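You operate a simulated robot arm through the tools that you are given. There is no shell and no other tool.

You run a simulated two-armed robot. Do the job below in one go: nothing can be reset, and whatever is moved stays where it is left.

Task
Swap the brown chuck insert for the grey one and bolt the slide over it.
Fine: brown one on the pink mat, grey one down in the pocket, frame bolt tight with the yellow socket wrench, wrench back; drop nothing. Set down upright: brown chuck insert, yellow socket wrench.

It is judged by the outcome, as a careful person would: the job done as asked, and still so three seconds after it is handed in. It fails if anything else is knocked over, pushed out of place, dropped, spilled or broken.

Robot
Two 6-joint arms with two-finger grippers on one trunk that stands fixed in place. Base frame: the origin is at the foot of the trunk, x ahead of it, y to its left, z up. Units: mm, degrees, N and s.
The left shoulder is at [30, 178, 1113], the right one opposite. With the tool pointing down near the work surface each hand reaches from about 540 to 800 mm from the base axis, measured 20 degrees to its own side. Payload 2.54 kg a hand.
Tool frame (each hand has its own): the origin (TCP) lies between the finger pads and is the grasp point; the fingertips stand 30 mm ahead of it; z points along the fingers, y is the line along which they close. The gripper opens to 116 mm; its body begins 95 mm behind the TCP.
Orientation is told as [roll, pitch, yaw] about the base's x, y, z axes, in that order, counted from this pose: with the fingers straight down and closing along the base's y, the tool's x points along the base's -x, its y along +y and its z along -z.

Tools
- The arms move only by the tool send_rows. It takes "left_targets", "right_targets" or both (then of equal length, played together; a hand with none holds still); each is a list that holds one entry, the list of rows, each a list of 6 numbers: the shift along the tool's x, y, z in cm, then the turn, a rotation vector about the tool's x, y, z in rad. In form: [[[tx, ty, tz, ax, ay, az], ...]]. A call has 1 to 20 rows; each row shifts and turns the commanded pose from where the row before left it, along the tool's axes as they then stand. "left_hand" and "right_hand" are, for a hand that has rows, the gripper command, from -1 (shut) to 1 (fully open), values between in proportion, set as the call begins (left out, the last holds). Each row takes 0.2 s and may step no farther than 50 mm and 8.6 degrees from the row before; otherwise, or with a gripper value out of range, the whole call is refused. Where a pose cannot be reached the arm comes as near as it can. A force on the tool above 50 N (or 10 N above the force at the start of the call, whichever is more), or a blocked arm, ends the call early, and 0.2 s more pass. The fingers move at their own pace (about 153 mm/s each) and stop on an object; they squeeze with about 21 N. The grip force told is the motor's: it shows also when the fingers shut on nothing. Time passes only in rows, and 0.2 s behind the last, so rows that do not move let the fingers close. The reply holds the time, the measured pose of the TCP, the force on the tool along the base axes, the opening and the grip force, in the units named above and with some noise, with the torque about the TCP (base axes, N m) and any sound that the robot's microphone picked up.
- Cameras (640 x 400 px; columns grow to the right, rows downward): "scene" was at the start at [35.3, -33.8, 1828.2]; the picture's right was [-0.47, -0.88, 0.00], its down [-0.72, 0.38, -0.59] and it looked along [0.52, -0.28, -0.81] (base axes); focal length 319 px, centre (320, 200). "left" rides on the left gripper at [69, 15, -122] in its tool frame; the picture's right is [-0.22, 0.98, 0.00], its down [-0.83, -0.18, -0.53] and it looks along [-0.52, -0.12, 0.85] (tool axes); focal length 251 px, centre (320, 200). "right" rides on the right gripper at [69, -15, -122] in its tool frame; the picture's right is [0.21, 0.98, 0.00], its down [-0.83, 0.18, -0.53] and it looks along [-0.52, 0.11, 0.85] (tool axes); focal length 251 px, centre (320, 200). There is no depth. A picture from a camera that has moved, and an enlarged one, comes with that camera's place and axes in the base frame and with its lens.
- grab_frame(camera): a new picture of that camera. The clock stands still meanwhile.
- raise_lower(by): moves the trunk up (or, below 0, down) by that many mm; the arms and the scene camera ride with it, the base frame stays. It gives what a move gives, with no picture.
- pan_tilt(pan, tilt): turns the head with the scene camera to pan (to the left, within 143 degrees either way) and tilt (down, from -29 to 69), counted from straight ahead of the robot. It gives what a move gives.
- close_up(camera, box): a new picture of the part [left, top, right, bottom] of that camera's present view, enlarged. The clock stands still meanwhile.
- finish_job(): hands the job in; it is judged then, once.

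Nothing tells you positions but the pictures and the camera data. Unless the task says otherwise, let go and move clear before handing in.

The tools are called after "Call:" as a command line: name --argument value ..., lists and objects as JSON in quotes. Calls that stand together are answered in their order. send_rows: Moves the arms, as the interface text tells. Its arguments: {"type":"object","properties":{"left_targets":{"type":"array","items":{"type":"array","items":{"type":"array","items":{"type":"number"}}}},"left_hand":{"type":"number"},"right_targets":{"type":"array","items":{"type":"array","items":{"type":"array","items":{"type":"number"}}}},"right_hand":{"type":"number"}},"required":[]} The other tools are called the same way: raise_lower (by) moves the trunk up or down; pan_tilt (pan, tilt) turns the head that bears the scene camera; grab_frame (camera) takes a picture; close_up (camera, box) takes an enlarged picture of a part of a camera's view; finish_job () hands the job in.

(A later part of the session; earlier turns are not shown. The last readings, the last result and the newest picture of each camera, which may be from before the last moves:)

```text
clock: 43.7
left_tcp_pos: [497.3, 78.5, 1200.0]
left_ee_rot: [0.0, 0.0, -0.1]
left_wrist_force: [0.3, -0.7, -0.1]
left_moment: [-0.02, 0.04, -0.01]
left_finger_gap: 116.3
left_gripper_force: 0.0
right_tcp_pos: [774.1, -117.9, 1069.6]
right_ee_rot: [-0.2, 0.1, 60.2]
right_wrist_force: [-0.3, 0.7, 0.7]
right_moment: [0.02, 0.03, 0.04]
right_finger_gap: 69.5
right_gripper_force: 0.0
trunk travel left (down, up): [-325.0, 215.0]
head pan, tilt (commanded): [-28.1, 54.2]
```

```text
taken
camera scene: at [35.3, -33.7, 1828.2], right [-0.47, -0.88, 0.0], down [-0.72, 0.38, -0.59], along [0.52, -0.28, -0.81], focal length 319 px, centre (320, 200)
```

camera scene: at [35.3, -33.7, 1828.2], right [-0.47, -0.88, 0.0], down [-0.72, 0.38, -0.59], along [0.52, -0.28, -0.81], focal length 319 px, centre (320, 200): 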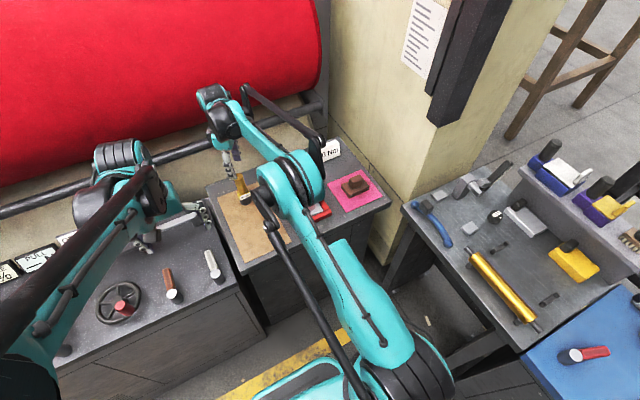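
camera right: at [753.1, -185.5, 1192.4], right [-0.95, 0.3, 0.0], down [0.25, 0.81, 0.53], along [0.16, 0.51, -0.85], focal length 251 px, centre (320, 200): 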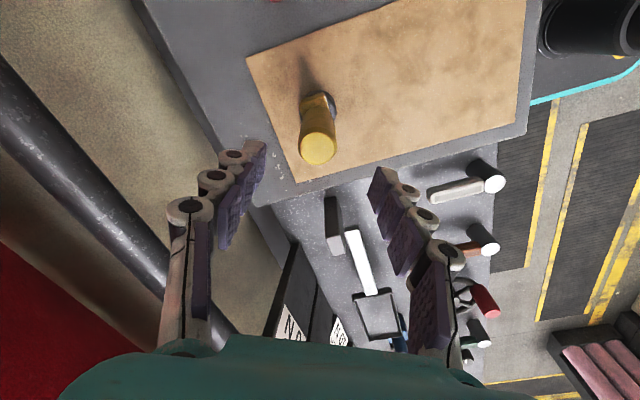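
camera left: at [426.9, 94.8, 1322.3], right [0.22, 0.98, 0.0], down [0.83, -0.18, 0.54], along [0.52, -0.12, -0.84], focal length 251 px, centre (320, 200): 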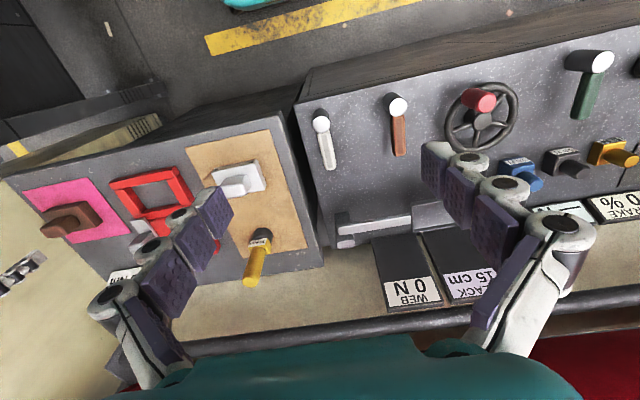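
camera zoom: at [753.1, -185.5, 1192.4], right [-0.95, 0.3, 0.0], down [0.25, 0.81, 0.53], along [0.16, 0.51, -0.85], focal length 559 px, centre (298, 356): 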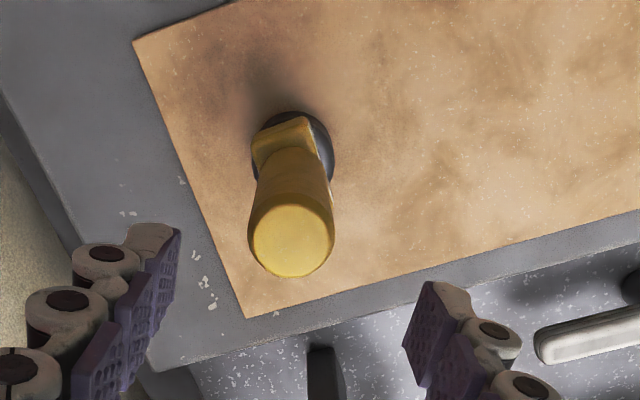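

Hand turned to 60°; the wrench axis is 1–2 mm from the tool axis. I'll correct that and descend around the handle with the fingers open 70 mm.

Call:
send_rows --right_targets '[[[-0.13, -0.18, 0, 0, 0, 0], [0, 0, 2.0, 0, 0, 0], [0, 0, 2.0, 0, 0, 0], [0, 0, 2.0, 0, 0, 0], [0, 0, 0, 0, 0, 0]]]'

Call:
grab_frame --camera "right"

Call:
close_up --camera "scene" --box '[200, 120, 290, 220]'

```text
clock: 44.9
left_tcp_pos: [496.5, 79.2, 1198.8]
left_ee_rot: [0.0, 0.1, 0.0]
left_wrist_force: [-0.2, -0.2, 0.1]
left_moment: [-0.03, -0.02, 0.02]
left_finger_gap: 115.8
left_gripper_force: 0.1
right_tcp_pos: [776.1, -116.6, 1008.6]
right_ee_rot: [-0.1, 0.1, 60.1]
right_wrist_force: [-0.4, -0.4, -0.2]
right_moment: [-0.02, 0.0, 0.01]
right_finger_gap: 69.7
right_gripper_force: 0.2
trunk travel left (down, up): [-325.0, 215.0]
head pan, tilt (commanded): [-28.1, 54.2]
```

```text
taken
camera right: at [755.5, -185.0, 1132.0], right [-0.95, 0.3, 0.0], down [0.25, 0.81, 0.53], along [0.16, 0.51, -0.85], focal length 251 px, centre (320, 200)
```

right: 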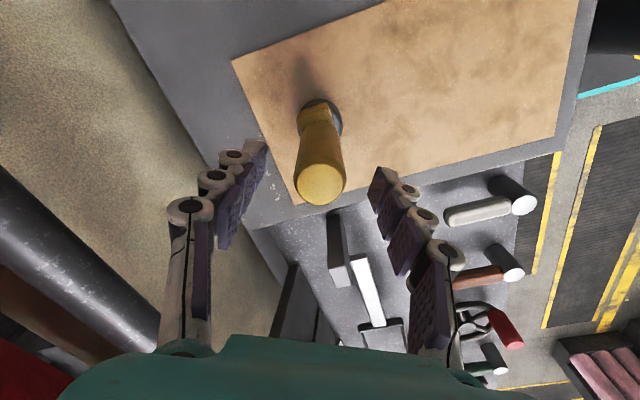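

```text
4.00 times, centred on (245, 170) of scene
camera zoom: at [35.0, -33.7, 1828.2], right [-0.47, -0.88, 0.0], down [-0.72, 0.38, -0.59], along [0.52, -0.28, -0.81], focal length 1277 px, centre (620, 320)
```

zoom: 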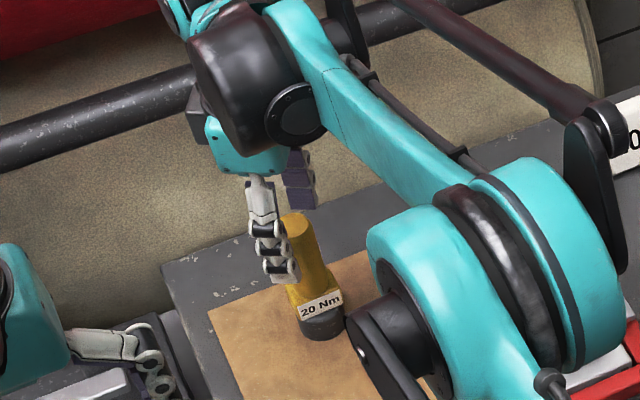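

The handle is on the tool axis (top ≈ 1000). I'll descend further to the grip height.

Call:
send_rows --right_targets '[[[0, 0, 2.0, 0, 0, 0], [0, 0, 2.0, 0, 0, 0], [0, 0, 1.5, 0, 0, 0], [0, 0, 0, 0, 0, 0]]]'

Call:
grab_frame --camera "right"

Call:
close_up --camera "scene" --box '[200, 120, 290, 220]'

```text
clock: 45.9
left_tcp_pos: [497.7, 79.4, 1199.5]
left_ee_rot: [0.0, 0.0, -0.1]
left_wrist_force: [0.4, 0.6, -1.1]
left_moment: [-0.01, -0.03, 0.01]
left_finger_gap: 116.0
left_gripper_force: 0.1
right_tcp_pos: [775.9, -116.1, 953.7]
right_ee_rot: [-0.1, 0.1, 60.0]
right_wrist_force: [-0.3, 0.1, 0.8]
right_moment: [0.03, -0.03, -0.01]
right_finger_gap: 69.7
right_gripper_force: 0.1
trunk travel left (down, up): [-325.0, 215.0]
head pan, tilt (commanded): [-28.1, 54.2]
```

```text
taken
camera right: at [755.1, -185.3, 1077.4], right [-0.95, 0.3, 0.0], down [0.25, 0.81, 0.53], along [0.16, 0.51, -0.85], focal length 251 px, centre (320, 200)
```

right: 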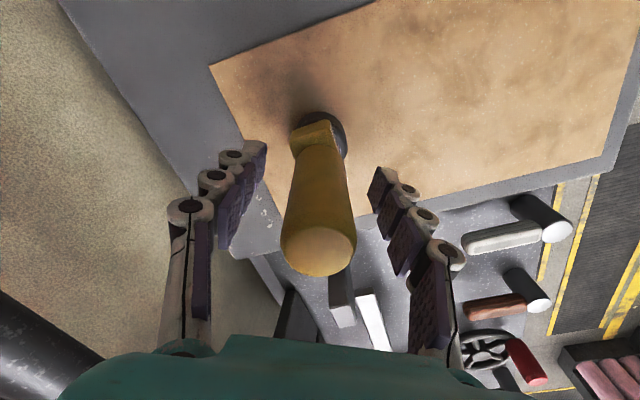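

```text
4.00 times, centred on (245, 170) of scene
camera zoom: at [35.0, -33.7, 1828.2], right [-0.47, -0.88, 0.0], down [-0.72, 0.38, -0.59], along [0.52, -0.28, -0.81], focal length 1277 px, centre (620, 320)
```

zoom: 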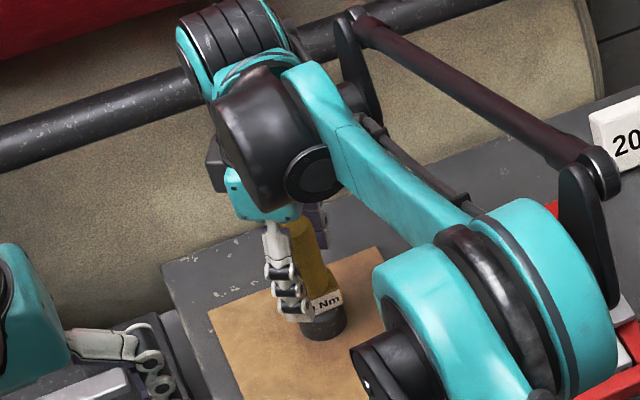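

The fingertips are close to the wider collar, so I'll raise 12 mm to grip only the round handle, then close.

Call:
send_rows --right_targets '[[[0, 0, -1.2, 0, 0, 0], [0, 0, 0, 0, 0, 0]]]'

Call:
send_rows --right_targets '[[[0, 0, 0, 0, 0, 0], [0, 0, 0, 0, 0, 0], [0, 0, 0, 0, 0, 0], [0, 0, 0, 0, 0, 0]]]' --right_hand -1

Call:
grab_frame --camera "right"

Call:
close_up --camera "scene" --box '[200, 120, 290, 220]'

```text
clock: 46.5
left_tcp_pos: [497.0, 78.9, 1198.0]
left_ee_rot: [0.0, 0.0, -0.1]
left_wrist_force: [0.0, 0.1, -0.5]
left_moment: [0.0, 0.0, -0.01]
left_finger_gap: 115.9
left_gripper_force: 0.1
right_tcp_pos: [777.6, -116.5, 964.6]
right_ee_rot: [0.1, 0.1, 60.1]
right_wrist_force: [-0.2, 0.5, -0.3]
right_moment: [0.02, -0.02, 0.02]
right_finger_gap: 69.3
right_gripper_force: 0.0
trunk travel left (down, up): [-325.0, 215.0]
head pan, tilt (commanded): [-28.1, 54.2]
```

```text
clock: 47.5
left_tcp_pos: [496.6, 79.4, 1199.9]
left_ee_rot: [0.0, 0.1, -0.1]
left_wrist_force: [1.0, 0.1, 0.6]
left_moment: [0.01, -0.04, 0.04]
left_finger_gap: 116.0
left_gripper_force: 0.3
right_tcp_pos: [776.6, -117.1, 966.3]
right_ee_rot: [-0.1, 0.1, 60.1]
right_wrist_force: [0.8, -0.3, 3.0]
right_moment: [-0.03, 0.02, 0.0]
right_finger_gap: 31.4
right_gripper_force: 21.0
trunk travel left (down, up): [-325.0, 215.0]
head pan, tilt (commanded): [-28.1, 54.2]
```

```text
taken
camera right: at [755.2, -185.5, 1089.7], right [-0.95, 0.3, 0.0], down [0.25, 0.81, 0.53], along [0.16, 0.51, -0.85], focal length 251 px, centre (320, 200)
```

right: 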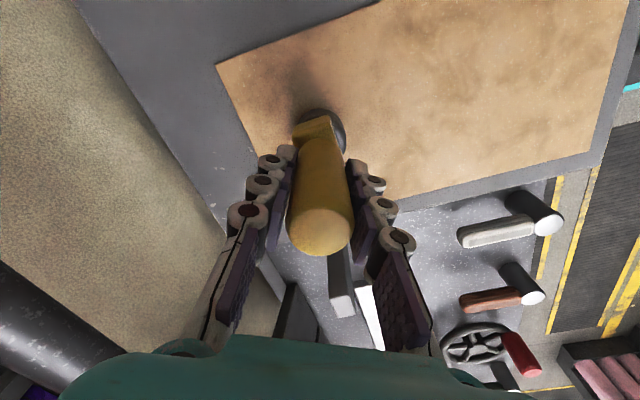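

```text
4.00 times, centred on (245, 170) of scene
camera zoom: at [34.9, -33.7, 1828.2], right [-0.47, -0.88, 0.0], down [-0.72, 0.38, -0.59], along [0.52, -0.28, -0.81], focal length 1277 px, centre (620, 320)
```

zoom: 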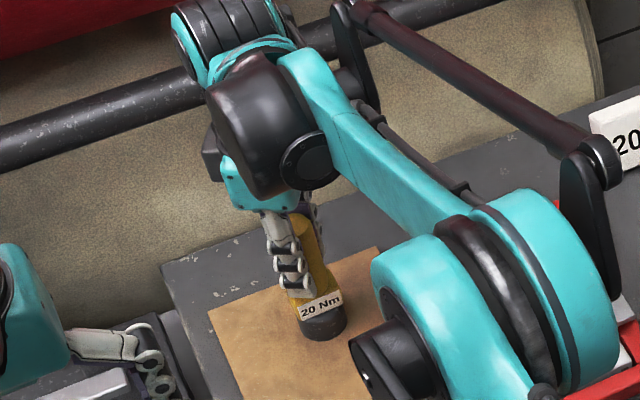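

The handle is gripped (gap 31.4 mm). I'll lift straight up and check the weight and hold.

Call:
send_rows --right_targets '[[[0, 0, -0.5, 0, 0, 0], [0, 0, -0.5, 0, 0, 0], [0, 0, -1.5, 0, 0, 0], [0, 0, -2.0, 0, 0, 0], [0, 0, -2.0, 0, 0, 0], [0, 0, -2.5, 0, 0, 0], [0, 0, 0, 0, 0, 0]]]'

Call:
grab_frame --camera "right"

Call:
grab_frame --camera "left"

```text
clock: 49.1
left_tcp_pos: [497.7, 80.4, 1199.4]
left_ee_rot: [0.0, 0.0, -0.1]
left_wrist_force: [0.0, 0.0, 0.5]
left_moment: [0.02, 0.02, 0.01]
left_finger_gap: 116.1
left_gripper_force: 0.0
right_tcp_pos: [777.0, -116.6, 1054.9]
right_ee_rot: [-0.1, 0.1, 60.1]
right_wrist_force: [-0.8, -0.7, -1.7]
right_moment: [-0.01, 0.01, 0.01]
right_finger_gap: 31.1
right_gripper_force: 21.8
trunk travel left (down, up): [-325.0, 215.0]
head pan, tilt (commanded): [-28.1, 54.2]
```

```text
taken
camera right: at [755.5, -185.0, 1179.2], right [-0.95, 0.3, 0.0], down [0.25, 0.81, 0.53], along [0.16, 0.51, -0.85], focal length 251 px, centre (320, 200)
```

right: 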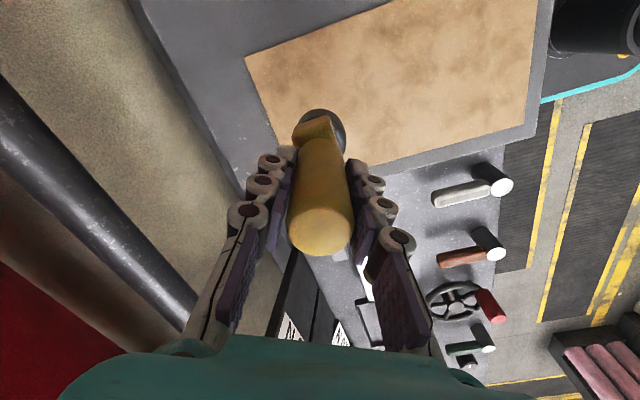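

```text
taken
camera left: at [429.1, 93.3, 1321.3], right [0.22, 0.98, 0.0], down [0.83, -0.18, 0.53], along [0.52, -0.12, -0.85], focal length 251 px, centre (320, 200)
```

left: 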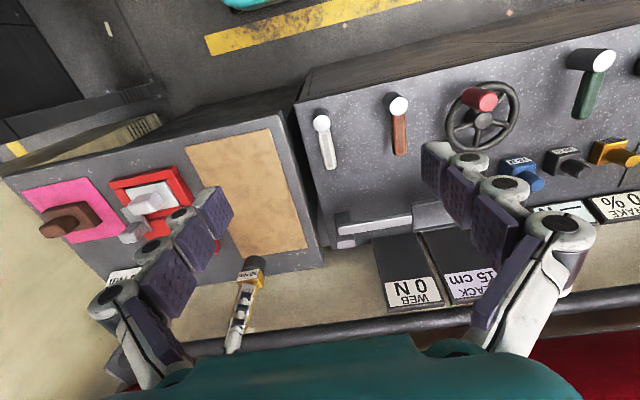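

The wrench is held and upright. I'll carry it over the bolt (est. (750, −302)), keeping its socket ~35 mm above the bolt top.

Call:
send_rows --right_targets '[[[2.5, -1.0, 0, 0, 0, 0], [3.2, -1.27, 0, 0, 0, 0], [3.2, -1.27, 0, 0, 0, 0], [3.2, -1.27, 0, 0, 0, 0], [3.2, -1.27, 0, 0, 0, 0], [2.1, -0.85, 0, 0, 0, 0], [0, 0, 0, 0, 0, 0]]]'

Call:
grab_frame --camera "right"

Call:
grab_frame --camera "scene"

```text
clock: 50.7
left_tcp_pos: [498.2, 79.4, 1198.6]
left_ee_rot: [0.1, -0.1, 0.1]
left_wrist_force: [-0.9, 0.0, 0.9]
left_moment: [-0.01, 0.01, -0.01]
left_finger_gap: 115.8
left_gripper_force: 0.1
right_tcp_pos: [750.1, -302.0, 1054.3]
right_ee_rot: [0.0, 0.1, 60.0]
right_wrist_force: [-0.2, 0.1, -3.3]
right_moment: [-0.03, 0.01, -0.01]
right_finger_gap: 31.0
right_gripper_force: 21.4
trunk travel left (down, up): [-325.0, 215.0]
head pan, tilt (commanded): [-28.1, 54.2]
```

```text
taken
camera right: at [728.8, -370.9, 1179.2], right [-0.95, 0.3, 0.0], down [0.25, 0.81, 0.53], along [0.16, 0.51, -0.85], focal length 251 px, centre (320, 200)
```

right: 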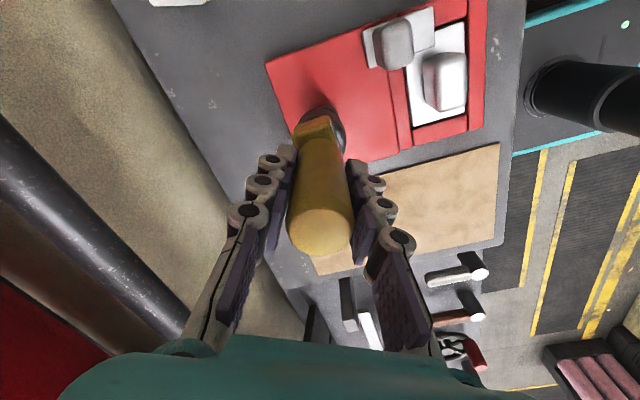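

```text
taken
camera scene: at [35.8, -33.2, 1828.2], right [-0.47, -0.88, 0.0], down [-0.72, 0.38, -0.59], along [0.52, -0.28, -0.81], focal length 319 px, centre (320, 200)
```

scene: 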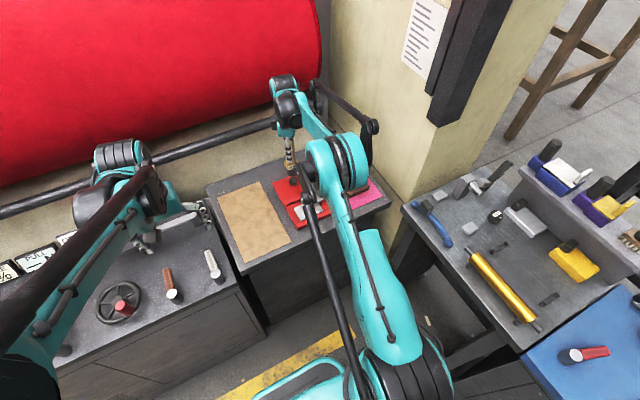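

Now I'll bring the left hand (shut, well to the left) into a position where its camera can watch the socket and bolt from the side.

Call:
send_rows --left_targets '[[[-3.0, -1.3, 2.0, 0, 0, 0], [-3.0, -1.3, 2.0, 0, 0, 0], [-3.0, -1.3, 2.0, 0, 0, 0], [-3.0, -1.3, 2.0, 0, 0, 0], [-3.0, -1.3, 2.0, 0, 0, 0], [-3.0, -1.3, 2.0, 0, 0, 0], [0, 0, 0, 0, 0, 0]]]' --left_hand -1

Call:
grab_frame --camera "left"

Call:
close_up --camera "scene" --box '[250, 130, 350, 230]'

```text
clock: 52.3
left_tcp_pos: [676.6, 1.8, 1079.0]
left_ee_rot: [0.0, 0.0, 0.0]
left_wrist_force: [-0.8, 0.2, 0.3]
left_moment: [-0.03, -0.06, -0.02]
left_finger_gap: 0.0
left_gripper_force: 20.9
right_tcp_pos: [749.8, -302.7, 1056.6]
right_ee_rot: [0.0, 0.1, 60.1]
right_wrist_force: [0.2, -0.2, -1.6]
right_moment: [-0.02, 0.0, 0.01]
right_finger_gap: 31.2
right_gripper_force: 21.4
trunk travel left (down, up): [-325.0, 215.0]
head pan, tilt (commanded): [-28.1, 54.2]
```

```text
taken
camera left: at [606.7, 15.6, 1201.1], right [0.22, 0.98, 0.0], down [0.83, -0.18, 0.53], along [0.52, -0.12, -0.85], focal length 251 px, centre (320, 200)
```

left: 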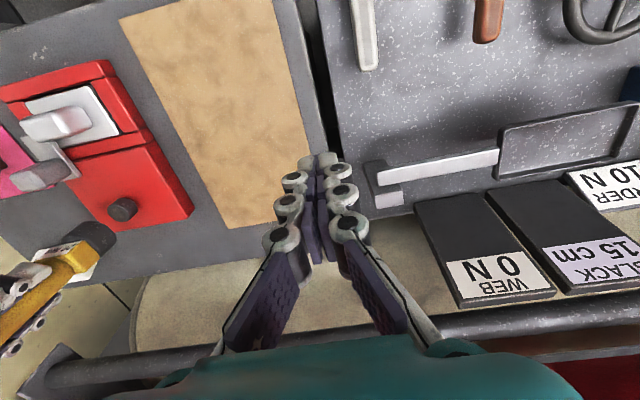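

```text
4.00 times, centred on (300, 180) of scene
camera zoom: at [33.9, -33.5, 1828.3], right [-0.47, -0.88, 0.0], down [-0.71, 0.38, -0.59], along [0.52, -0.28, -0.81], focal length 1277 px, centre (400, 280)
```

zoom: 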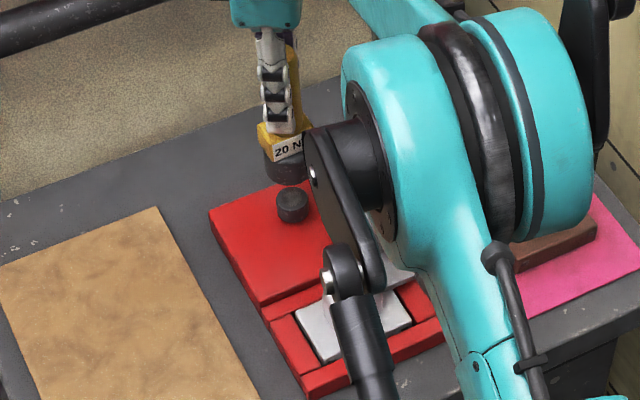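

Both cameras see the socket and bolt. I'll zoom in to measure the bolt and socket offsets.

Call:
close_up --camera "left" --box '[0, 150, 200, 320]'

Call:
close_up --camera "scene" --box '[275, 150, 325, 200]'

```text
2.35 times, centred on (100, 235) of left
camera zoom: at [606.7, 15.6, 1201.1], right [0.22, 0.98, 0.0], down [0.83, -0.18, 0.53], along [0.52, -0.12, -0.85], focal length 592 px, centre (838, 118)
```

zoom: 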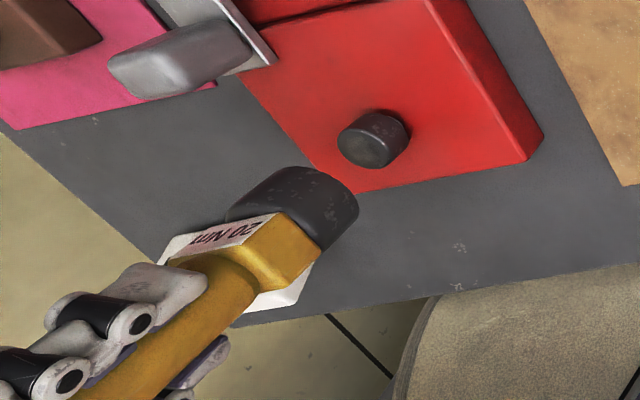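

```text
8.00 times, centred on (300, 175) of scene
camera zoom: at [33.9, -33.5, 1828.3], right [-0.47, -0.88, 0.0], down [-0.71, 0.38, -0.59], along [0.52, -0.28, -0.81], focal length 2554 px, centre (480, 400)
```

zoom: 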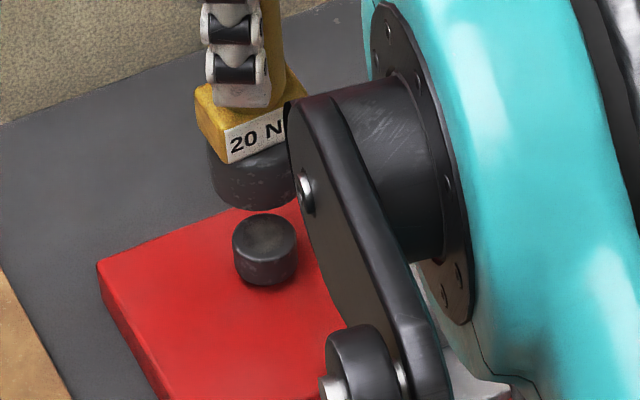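

I measure the bolt top at about (745.3, −300.5, 914) and the socket axis at (750, −302). I'll shift to align and lower to just above the bolt.

Call:
send_rows --right_targets '[[[0.09, 0.49, 0, 0, 0, 0], [0, 0, 1.0, 0, 0, 0], [0, 0, 1.0, 0, 0, 0], [0, 0, 0, 0, 0, 0]]]'

Call:
close_up --camera "left" --box '[60, 170, 180, 270]'

Call:
close_up --camera "scene" --box '[275, 150, 325, 200]'

```text
clock: 53.3
left_tcp_pos: [677.0, 1.5, 1077.7]
left_ee_rot: [0.1, 0.0, 0.0]
left_wrist_force: [-0.1, 0.1, 0.3]
left_moment: [0.03, 0.03, -0.03]
left_finger_gap: 0.1
left_gripper_force: 20.6
right_tcp_pos: [744.5, -301.2, 1035.7]
right_ee_rot: [-0.1, 0.1, 60.1]
right_wrist_force: [-0.3, -0.4, -1.4]
right_moment: [0.03, -0.01, 0.03]
right_finger_gap: 30.9
right_gripper_force: 21.3
trunk travel left (down, up): [-325.0, 215.0]
head pan, tilt (commanded): [-28.1, 54.2]
```

```text
4.00 times, centred on (120, 220) of left
camera zoom: at [607.4, 15.5, 1200.8], right [0.22, 0.98, 0.0], down [0.83, -0.18, 0.53], along [0.52, -0.12, -0.85], focal length 1006 px, centre (1120, 120)
```

zoom: 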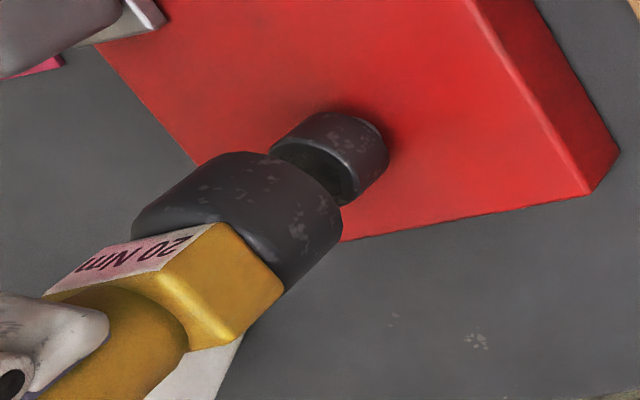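

```text
8.00 times, centred on (300, 175) of scene
camera zoom: at [35.4, -33.8, 1828.2], right [-0.47, -0.88, 0.0], down [-0.72, 0.38, -0.59], along [0.52, -0.28, -0.81], focal length 2554 px, centre (480, 400)
```

zoom: 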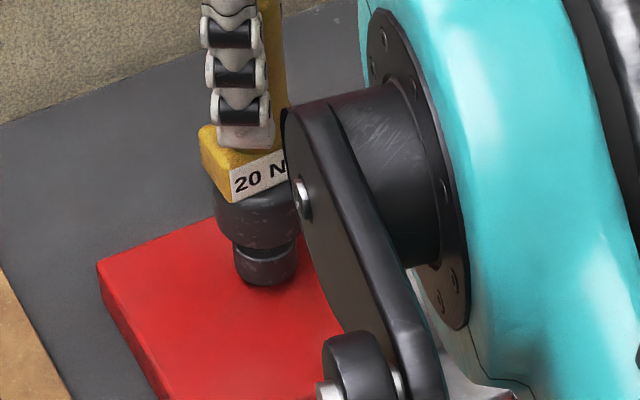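

Call:
close_up --camera "left" --box '[95, 190, 165, 245]'

Call:
close_up --camera "scene" --box '[285, 168, 313, 190]'

```text
7.27 times, centred on (130, 218) of left
camera zoom: at [607.4, 15.5, 1200.8], right [0.22, 0.98, 0.0], down [0.83, -0.18, 0.53], along [0.52, -0.12, -0.85], focal length 1829 px, centre (1702, 73)
```

zoom: 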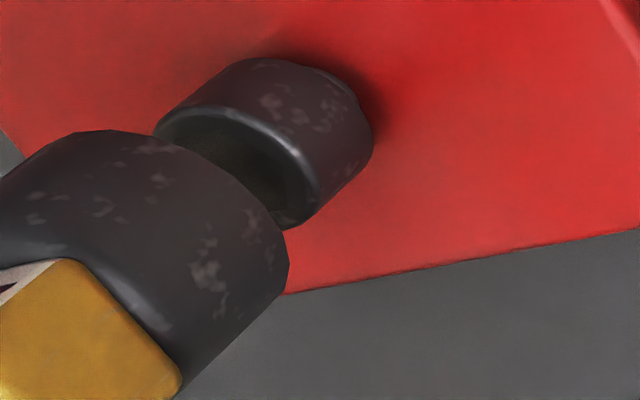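

```text
16.00 times, centred on (299, 179) of scene
camera zoom: at [35.4, -33.8, 1828.2], right [-0.47, -0.88, 0.0], down [-0.72, 0.38, -0.59], along [0.52, -0.28, -0.81], focal length 5107 px, centre (656, 536)
```

zoom: 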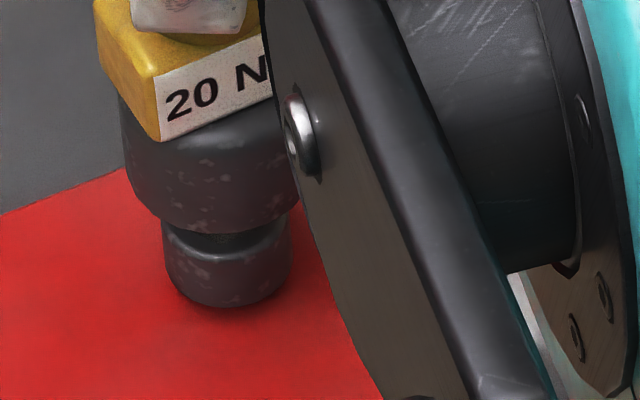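

The socket (∅≈45) is within about 2 mm of the bolt (∅≈30): it should go ~1–2 mm toward +y. I'll correct and lower gently, watching for contact near z ≈ 1023.

Call:
send_rows --right_targets '[[[-0.1, 0.06, 0, 0, 0, 0], [0, 0, 0.4, 0, 0, 0], [0, 0, 0.4, 0, 0, 0], [0, 0, 0.2, 0, 0, 0], [0, 0, 0.2, 0, 0, 0], [0, 0, 0, 0, 0, 0]]]'

Call:
close_up --camera "left" --box '[95, 190, 165, 245]'

Call:
close_up --camera "scene" --box '[285, 168, 313, 190]'

```text
clock: 54.7
left_tcp_pos: [677.6, 0.4, 1078.4]
left_ee_rot: [0.0, 0.0, 0.1]
left_wrist_force: [0.7, -0.3, 0.8]
left_moment: [-0.03, 0.0, -0.02]
left_finger_gap: 0.0
left_gripper_force: 20.9
right_tcp_pos: [744.7, -299.8, 1024.0]
right_ee_rot: [0.1, 0.2, 60.2]
right_wrist_force: [0.0, -0.2, -1.8]
right_moment: [0.0, 0.01, 0.01]
right_finger_gap: 31.0
right_gripper_force: 21.2
trunk travel left (down, up): [-325.0, 215.0]
head pan, tilt (commanded): [-28.1, 54.2]
```

```text
7.27 times, centred on (130, 218) of left
camera zoom: at [607.6, 15.5, 1200.7], right [0.22, 0.98, 0.0], down [0.83, -0.18, 0.53], along [0.52, -0.12, -0.85], focal length 1829 px, centre (1702, 73)
```

zoom: 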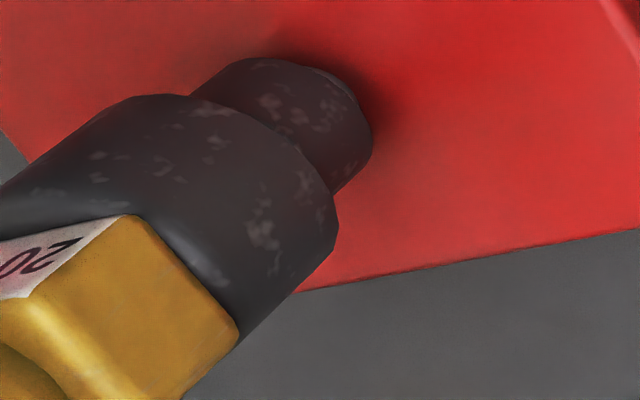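

```text
16.00 times, centred on (299, 179) of scene
camera zoom: at [35.6, -33.9, 1828.2], right [-0.47, -0.88, 0.0], down [-0.72, 0.38, -0.58], along [0.52, -0.28, -0.81], focal length 5107 px, centre (656, 536)
```

zoom: 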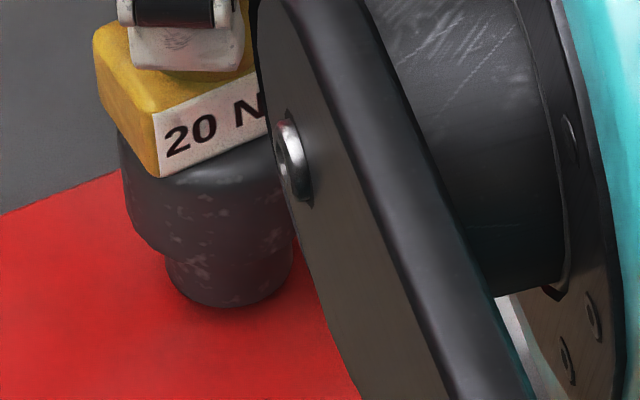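

Aligned within a millimetre or so in both views. Continuing down in small steps.

Call:
send_rows --right_targets '[[[0, 0, 0.2, 0, 0, 0], [0, 0, 0.2, 0, 0, 0], [0, 0, 0.2, 0, 0, 0], [0, 0, 0, 0, 0, 0]]]'

Call:
close_up --camera "left" --box '[95, 190, 165, 245]'

```text
clock: 55.7
left_tcp_pos: [676.1, 1.1, 1078.0]
left_ee_rot: [0.0, 0.0, 0.1]
left_wrist_force: [-0.3, -0.2, 0.0]
left_moment: [-0.01, -0.02, 0.0]
left_finger_gap: 0.0
left_gripper_force: 20.5
right_tcp_pos: [746.3, -299.0, 1017.9]
right_ee_rot: [0.0, 0.0, 60.1]
right_wrist_force: [-0.7, -0.3, -1.3]
right_moment: [0.01, -0.01, 0.01]
right_finger_gap: 30.9
right_gripper_force: 20.9
trunk travel left (down, up): [-325.0, 215.0]
head pan, tilt (commanded): [-28.1, 54.2]
```

```text
7.27 times, centred on (130, 218) of left
camera zoom: at [607.6, 15.5, 1200.6], right [0.22, 0.98, 0.0], down [0.83, -0.18, 0.53], along [0.52, -0.11, -0.85], focal length 1829 px, centre (1702, 73)
```

zoom: 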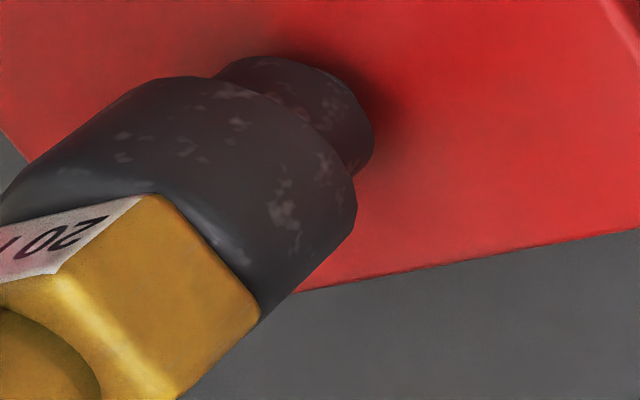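

No contact force yet; the socket appears to be going over the bolt head. Continuing.

Call:
send_rows --right_targets '[[[0, 0, 0.2, 0, 0, 0], [0, 0, 0.2, 0, 0, 0], [0, 0, 0.2, 0, 0, 0], [0, 0, 0, 0, 0, 0]]]'

Call:
close_up --camera "left" --box '[95, 190, 165, 245]'

```text
clock: 56.7
left_tcp_pos: [676.8, 1.6, 1078.3]
left_ee_rot: [0.0, 0.0, 0.0]
left_wrist_force: [0.0, -0.3, -0.2]
left_moment: [0.0, 0.0, -0.01]
left_finger_gap: 0.1
left_gripper_force: 21.4
right_tcp_pos: [744.5, -299.8, 1011.0]
right_ee_rot: [0.0, 0.1, 60.0]
right_wrist_force: [0.3, -0.4, -2.2]
right_moment: [-0.02, 0.02, -0.01]
right_finger_gap: 31.2
right_gripper_force: 21.2
trunk travel left (down, up): [-325.0, 215.0]
head pan, tilt (commanded): [-28.1, 54.2]
```

```text
7.27 times, centred on (130, 218) of left
camera zoom: at [607.6, 15.5, 1200.5], right [0.22, 0.98, 0.0], down [0.83, -0.18, 0.53], along [0.52, -0.12, -0.85], focal length 1829 px, centre (1702, 73)
```

zoom: 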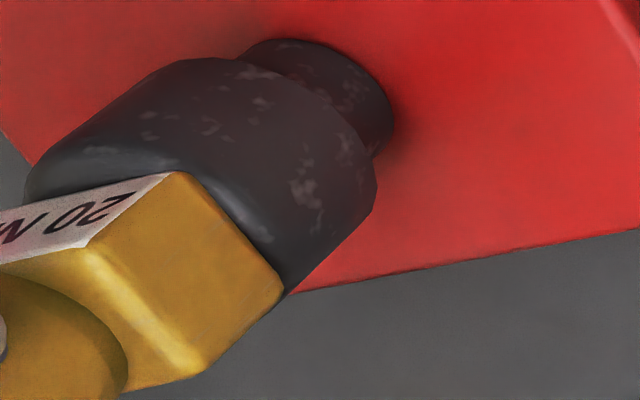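

The bolt itself now seems to have sunk a few millimetres as the socket came down. I'll check from the scene camera before going on.

Call:
close_up --camera "scene" --box '[285, 168, 313, 190]'

Call:
grab_frame --camera "right"

Call:
close_up --camera "left" --box '[0, 80, 220, 290]'

```text
16.00 times, centred on (299, 179) of scene
camera zoom: at [35.6, -33.8, 1828.1], right [-0.47, -0.88, 0.0], down [-0.72, 0.38, -0.58], along [0.52, -0.28, -0.81], focal length 5107 px, centre (656, 536)
```

zoom: 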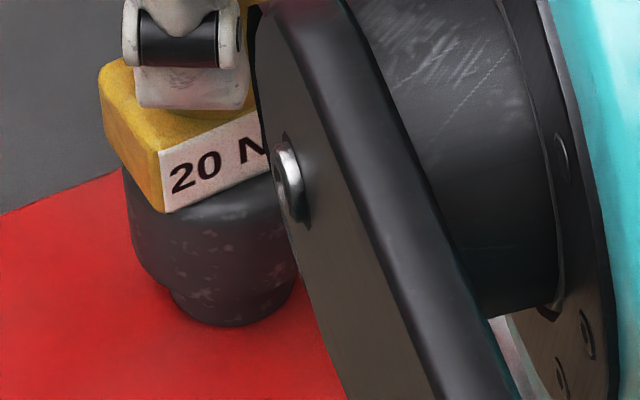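

```text
taken
camera right: at [723.8, -368.2, 1134.6], right [-0.95, 0.3, 0.0], down [0.26, 0.81, 0.53], along [0.16, 0.51, -0.85], focal length 251 px, centre (320, 200)
```

right: 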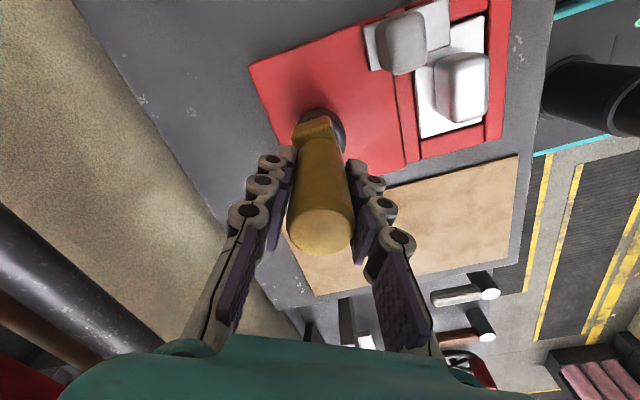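

```text
1.90 times, centred on (110, 185) of left
camera zoom: at [607.6, 15.5, 1200.5], right [0.22, 0.98, 0.0], down [0.83, -0.18, 0.53], along [0.52, -0.12, -0.85], focal length 479 px, centre (720, 229)
```

zoom: 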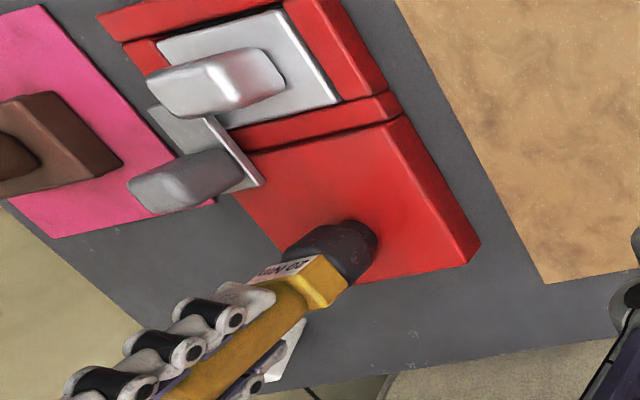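

The loose bolt head stood proud of the slab and has followed the socket down with no resistance. I'll keep lowering gently until it bears.

Call:
send_rows --right_targets '[[[0, 0, 0.2, 0, 0, 0], [0, 0, 0.2, 0, 0, 0], [0, 0, 0, 0, 0, 0]]]'

Call:
close_up --camera "left" --box '[95, 190, 165, 245]'

Call:
close_up --camera "scene" --box '[285, 168, 313, 190]'

```text
clock: 57.5
left_tcp_pos: [675.8, 1.5, 1078.6]
left_ee_rot: [0.0, 0.0, 0.0]
left_wrist_force: [-0.7, -0.2, 0.1]
left_moment: [0.01, 0.01, -0.01]
left_finger_gap: 0.1
left_gripper_force: 20.8
right_tcp_pos: [744.8, -299.5, 1008.7]
right_ee_rot: [0.0, 0.2, 60.1]
right_wrist_force: [3.6, -1.4, 15.0]
right_moment: [-0.03, -0.18, -0.02]
right_finger_gap: 31.1
right_gripper_force: 21.0
trunk travel left (down, up): [-325.0, 215.0]
head pan, tilt (commanded): [-28.1, 54.2]
```

```text
7.27 times, centred on (130, 218) of left
camera zoom: at [606.5, 15.9, 1201.4], right [0.22, 0.98, 0.0], down [0.83, -0.18, 0.53], along [0.52, -0.12, -0.85], focal length 1829 px, centre (1702, 73)
```

zoom: 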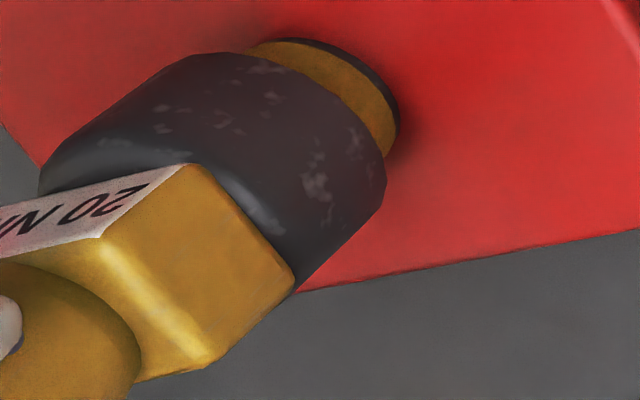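

```text
16.00 times, centred on (299, 179) of scene
camera zoom: at [33.9, -33.2, 1828.4], right [-0.47, -0.88, 0.0], down [-0.71, 0.38, -0.59], along [0.52, -0.28, -0.81], focal length 5107 px, centre (656, 536)
```

zoom: 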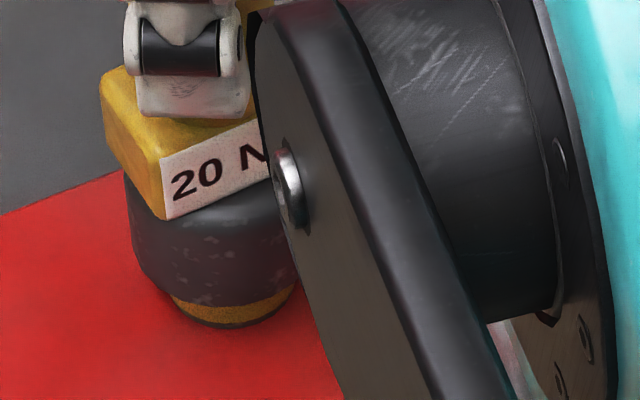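

The bolt head now shows a yellow band and I feel 15 N: the socket is engaged. I'll start turning clockwise (positive about the tool axis) and listen.

Call:
send_rows --right_targets '[[[0, 0, 0, 0, 0, 0.1], [0, 0, 0, 0, 0, 0.1], [0, 0, 0, 0, 0, 0.1], [0, 0, 0, 0, 0, 0]]]'

Call:
close_up --camera "left" --box '[95, 190, 165, 245]'

```text
clock: 58.5
left_tcp_pos: [675.5, 2.8, 1078.5]
left_ee_rot: [0.0, 0.0, 0.0]
left_wrist_force: [0.4, -0.3, 0.2]
left_moment: [-0.01, 0.0, 0.01]
left_finger_gap: 0.2
left_gripper_force: 21.1
right_tcp_pos: [743.6, -299.5, 1008.2]
right_ee_rot: [-0.1, 0.0, 42.9]
right_wrist_force: [-1.2, -1.0, 13.0]
right_moment: [-0.05, 0.15, -0.02]
right_finger_gap: 30.9
right_gripper_force: 21.4
trunk travel left (down, up): [-325.0, 215.0]
head pan, tilt (commanded): [-28.1, 54.2]
```

```text
7.27 times, centred on (130, 218) of left
camera zoom: at [606.1, 16.0, 1201.5], right [0.22, 0.98, 0.0], down [0.83, -0.18, 0.53], along [0.52, -0.12, -0.84], focal length 1829 px, centre (1702, 73)
```

zoom: 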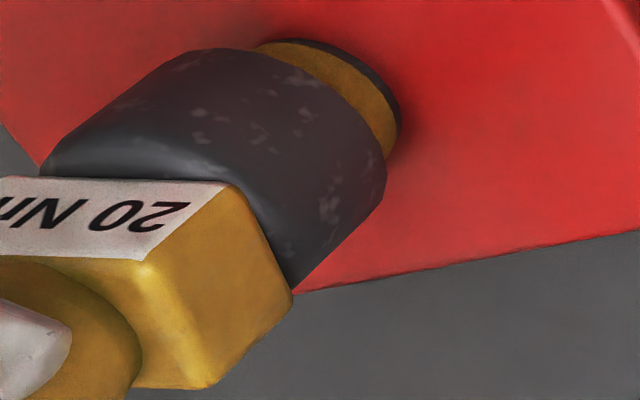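

The wrench turned with the hand; no resistance yet. I'll keep turning.

Call:
send_rows --right_targets '[[[0, 0, 0, 0, 0, 0.12], [0, 0, 0, 0, 0, 0.12], [0, 0, 0, 0, 0, 0.12], [0, 0, 0, 0, 0, 0.12], [0, 0, 0, 0, 0, 0.12], [0, 0, 0, 0, 0, 0]]]'

Call:
close_up --camera "left" --box '[95, 190, 165, 245]'

Call:
close_up --camera "scene" --box '[285, 168, 313, 190]'

```text
clock: 59.9
left_tcp_pos: [676.4, 2.1, 1079.3]
left_ee_rot: [-0.1, -0.1, 0.1]
left_wrist_force: [0.7, -0.3, -0.1]
left_moment: [0.01, -0.01, -0.03]
left_finger_gap: 0.1
left_gripper_force: 20.9
right_tcp_pos: [743.9, -298.4, 1008.3]
right_ee_rot: [-0.2, -0.1, 8.3]
right_wrist_force: [-0.4, 0.9, 12.3]
right_moment: [0.02, 0.05, -0.03]
right_finger_gap: 30.9
right_gripper_force: 21.2
trunk travel left (down, up): [-325.0, 215.0]
head pan, tilt (commanded): [-28.1, 54.2]
```

```text
7.27 times, centred on (130, 218) of left
camera zoom: at [606.3, 16.0, 1201.4], right [0.22, 0.98, 0.0], down [0.83, -0.18, 0.53], along [0.52, -0.12, -0.84], focal length 1829 px, centre (1702, 73)
```

zoom: 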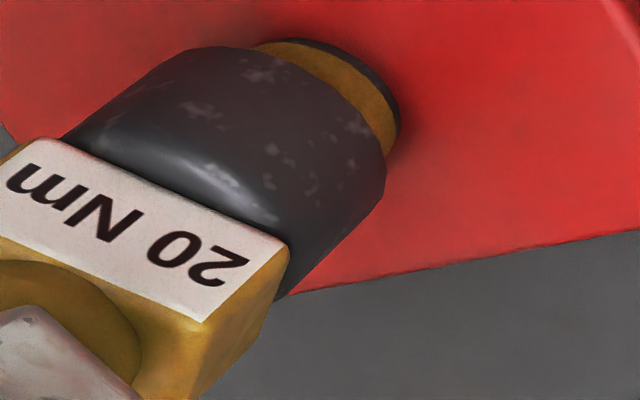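

```text
16.00 times, centred on (299, 179) of scene
camera zoom: at [33.5, -33.1, 1828.3], right [-0.47, -0.88, 0.0], down [-0.71, 0.38, -0.59], along [0.52, -0.28, -0.81], focal length 5107 px, centre (656, 536)
```

zoom: 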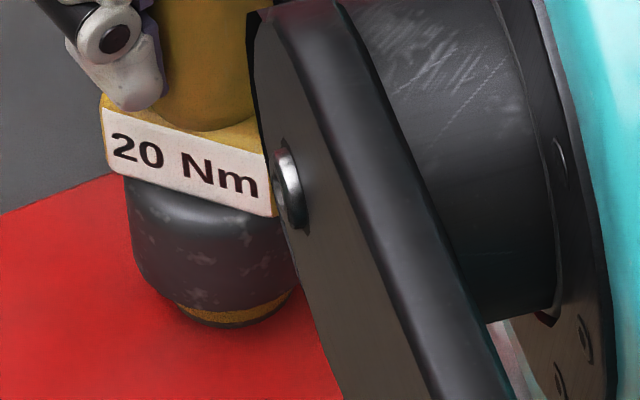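

Turned about 52° with no resistance so far. I'll keep going clockwise.

Call:
send_rows --right_targets '[[[0, 0, 0, 0, 0, 0.12], [0, 0, 0, 0, 0, 0.12], [0, 0, 0, 0, 0, 0.12], [0, 0, 0, 0, 0, 0.12], [0, 0, 0, 0, 0, 0.12], [0, 0, 0, 0, 0, 0.12], [0, 0, 0, 0, 0, 0]]]'

Call:
close_up --camera "left" --box '[95, 190, 165, 245]'

```text
clock: 61.5
left_tcp_pos: [675.1, 2.2, 1079.5]
left_ee_rot: [0.0, -0.1, 0.0]
left_wrist_force: [-0.3, 0.3, -0.4]
left_moment: [-0.03, 0.0, -0.02]
left_finger_gap: 0.0
left_gripper_force: 21.1
right_tcp_pos: [743.8, -299.5, 1008.0]
right_ee_rot: [0.1, -0.1, -32.9]
right_wrist_force: [-0.7, 0.4, 13.2]
right_moment: [0.04, 0.08, -0.06]
right_finger_gap: 31.3
right_gripper_force: 21.0
trunk travel left (down, up): [-325.0, 215.0]
head pan, tilt (commanded): [-28.1, 54.2]
```

```text
7.27 times, centred on (130, 218) of left
camera zoom: at [606.2, 16.0, 1201.4], right [0.22, 0.98, 0.0], down [0.83, -0.18, 0.53], along [0.52, -0.12, -0.84], focal length 1829 px, centre (1702, 73)
```

zoom: 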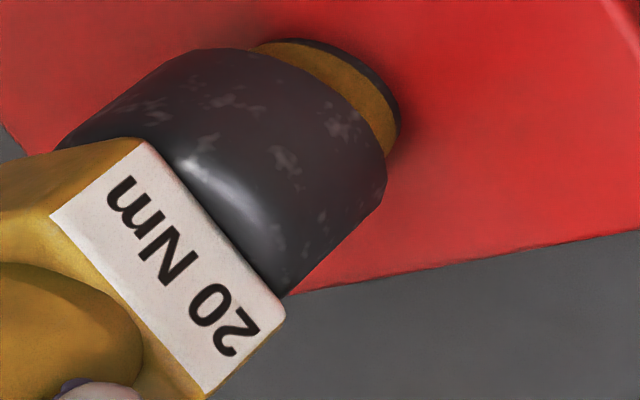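

About 93° turned, the resisting torque is creeping up only slightly. I'll continue while watching for the click.

Call:
send_rows --right_targets '[[[0, 0, 0, 0, 0, 0.12], [0, 0, 0, 0, 0, 0.12], [0, 0, 0, 0, 0, 0.12], [0, 0, 0, 0, 0, 0.12], [0, 0, 0, 0, 0, 0.12], [0, 0, 0, 0, 0, 0]]]'

Call:
close_up --camera "left" --box '[95, 190, 165, 245]'

Call:
grab_frame --camera "scene"

```text
clock: 62.9
left_tcp_pos: [675.6, 1.4, 1079.4]
left_ee_rot: [0.0, 0.1, 0.0]
left_wrist_force: [0.2, -0.6, -0.3]
left_moment: [0.02, 0.01, 0.02]
left_finger_gap: 0.0
left_gripper_force: 21.1
right_tcp_pos: [743.3, -299.4, 1008.5]
right_ee_rot: [0.1, -0.1, -67.3]
right_wrist_force: [0.3, 0.4, 9.9]
right_moment: [0.07, 0.03, -0.03]
right_finger_gap: 31.0
right_gripper_force: 21.0
trunk travel left (down, up): [-325.0, 215.0]
head pan, tilt (commanded): [-28.1, 54.2]
```

```text
7.27 times, centred on (130, 218) of left
camera zoom: at [606.5, 16.0, 1201.3], right [0.22, 0.98, 0.0], down [0.83, -0.18, 0.53], along [0.52, -0.12, -0.85], focal length 1829 px, centre (1702, 73)
```

zoom: 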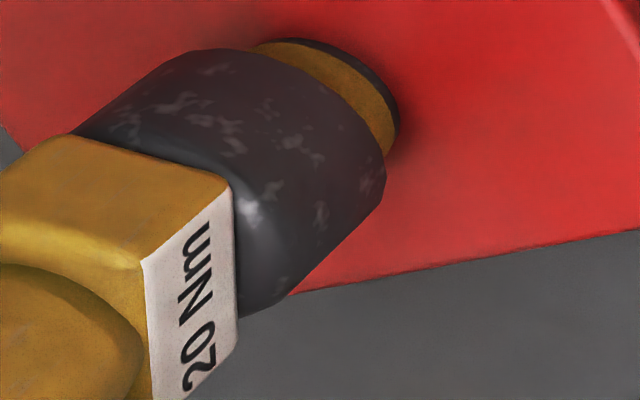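

```text
taken
camera scene: at [33.9, -33.2, 1828.3], right [-0.47, -0.88, 0.0], down [-0.71, 0.38, -0.59], along [0.52, -0.28, -0.81], focal length 319 px, centre (320, 200)
```

scene: 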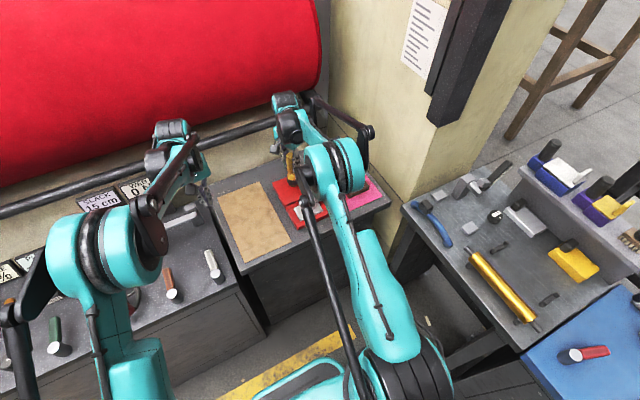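

About 127° and no click yet. The wrist still has range, so I'll keep turning clockwise.

Call:
send_rows --right_targets '[[[0, 0, 0.05, 0, 0, 0.12], [0, 0, 0, 0, 0, 0.12], [0, 0, 0, 0, 0, 0.12], [0, 0, 0, 0, 0, 0.12], [0, 0, 0, 0, 0, 0.12], [0, 0, 0, 0, 0, 0.12], [0, 0, 0, 0, 0, 0]]]'

Call:
close_up --camera "left" --box '[95, 190, 165, 245]'

```text
clock: 64.5
left_tcp_pos: [675.2, 1.1, 1078.2]
left_ee_rot: [0.0, -0.1, -0.1]
left_wrist_force: [-0.4, -0.4, 0.2]
left_moment: [0.0, 0.02, -0.01]
left_finger_gap: 0.0
left_gripper_force: 20.5
right_tcp_pos: [744.4, -299.0, 1008.7]
right_ee_rot: [0.1, -0.1, -108.6]
right_wrist_force: [0.0, 0.0, 11.9]
right_moment: [-0.01, 0.02, 0.0]
right_finger_gap: 30.9
right_gripper_force: 21.1
trunk travel left (down, up): [-325.0, 215.0]
head pan, tilt (commanded): [-28.1, 54.2]
```

```text
7.27 times, centred on (130, 218) of left
camera zoom: at [606.4, 15.9, 1201.4], right [0.22, 0.98, 0.0], down [0.83, -0.18, 0.53], along [0.52, -0.12, -0.84], focal length 1829 px, centre (1702, 73)
```

zoom: 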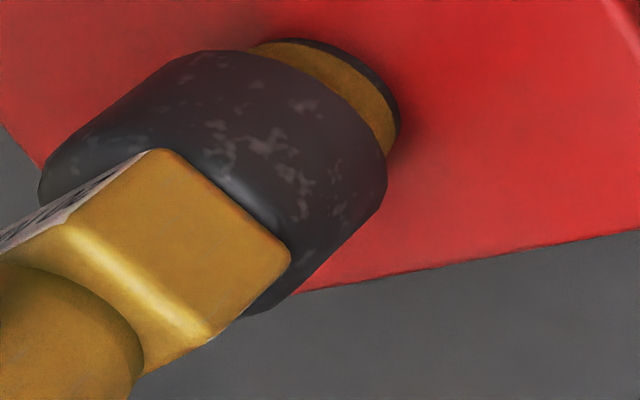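

Still no click at 169°. I'll turn further and keep watching the torque and sound.

Call:
send_rows --right_targets '[[[0, 0, 0.05, 0, 0, 0.12], [0, 0, 0, 0, 0, 0.12], [0, 0, 0, 0, 0, 0.12], [0, 0, 0, 0, 0, 0.12], [0, 0, 0, 0, 0, 0.12], [0, 0, 0, 0, 0, 0.12], [0, 0, 0, 0, 0, 0]]]'

Call:
close_up --camera "left" --box '[60, 170, 180, 270]'

Call:
close_up --camera "scene" --box '[270, 150, 340, 210]'

```text
clock: 66.1
left_tcp_pos: [675.8, 2.6, 1079.8]
left_ee_rot: [0.0, -0.1, 0.0]
left_wrist_force: [-0.1, 0.0, -0.1]
left_moment: [0.01, -0.01, -0.01]
left_finger_gap: 0.0
left_gripper_force: 20.6
right_tcp_pos: [744.2, -299.3, 1007.7]
right_ee_rot: [0.1, 0.0, -149.8]
right_wrist_force: [-0.5, 0.5, 12.1]
right_moment: [0.02, -0.01, -0.06]
right_finger_gap: 30.8
right_gripper_force: 20.8
trunk travel left (down, up): [-325.0, 215.0]
head pan, tilt (commanded): [-28.1, 54.2]
```

```text
4.00 times, centred on (120, 220) of left
camera zoom: at [606.4, 16.0, 1201.3], right [0.22, 0.98, 0.0], down [0.83, -0.18, 0.53], along [0.52, -0.12, -0.84], focal length 1006 px, centre (1120, 120)
```

zoom: 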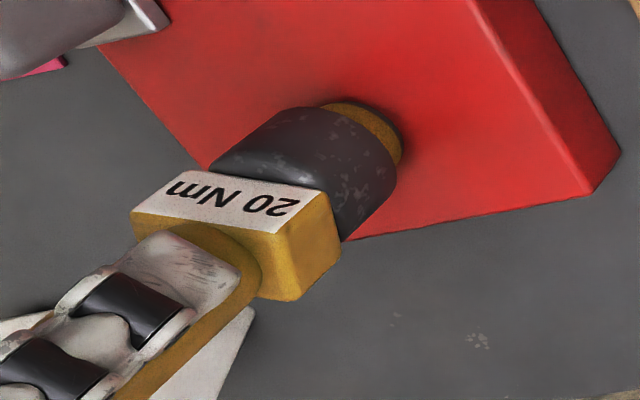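

```text
6.67 times, centred on (305, 180) of scene
camera zoom: at [33.7, -33.1, 1828.3], right [-0.47, -0.88, 0.0], down [-0.71, 0.38, -0.59], along [0.52, -0.28, -0.81], focal length 2128 px, centre (420, 333)
```

zoom: 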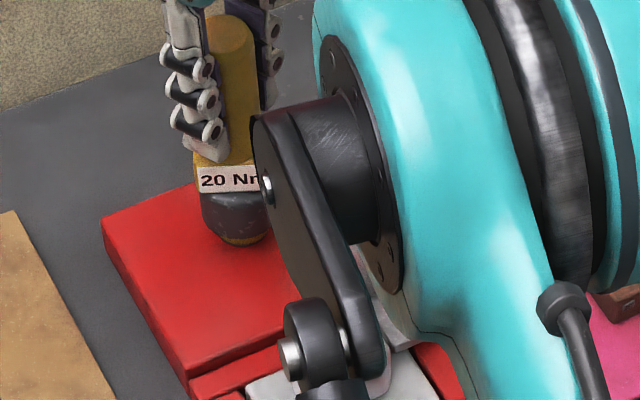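

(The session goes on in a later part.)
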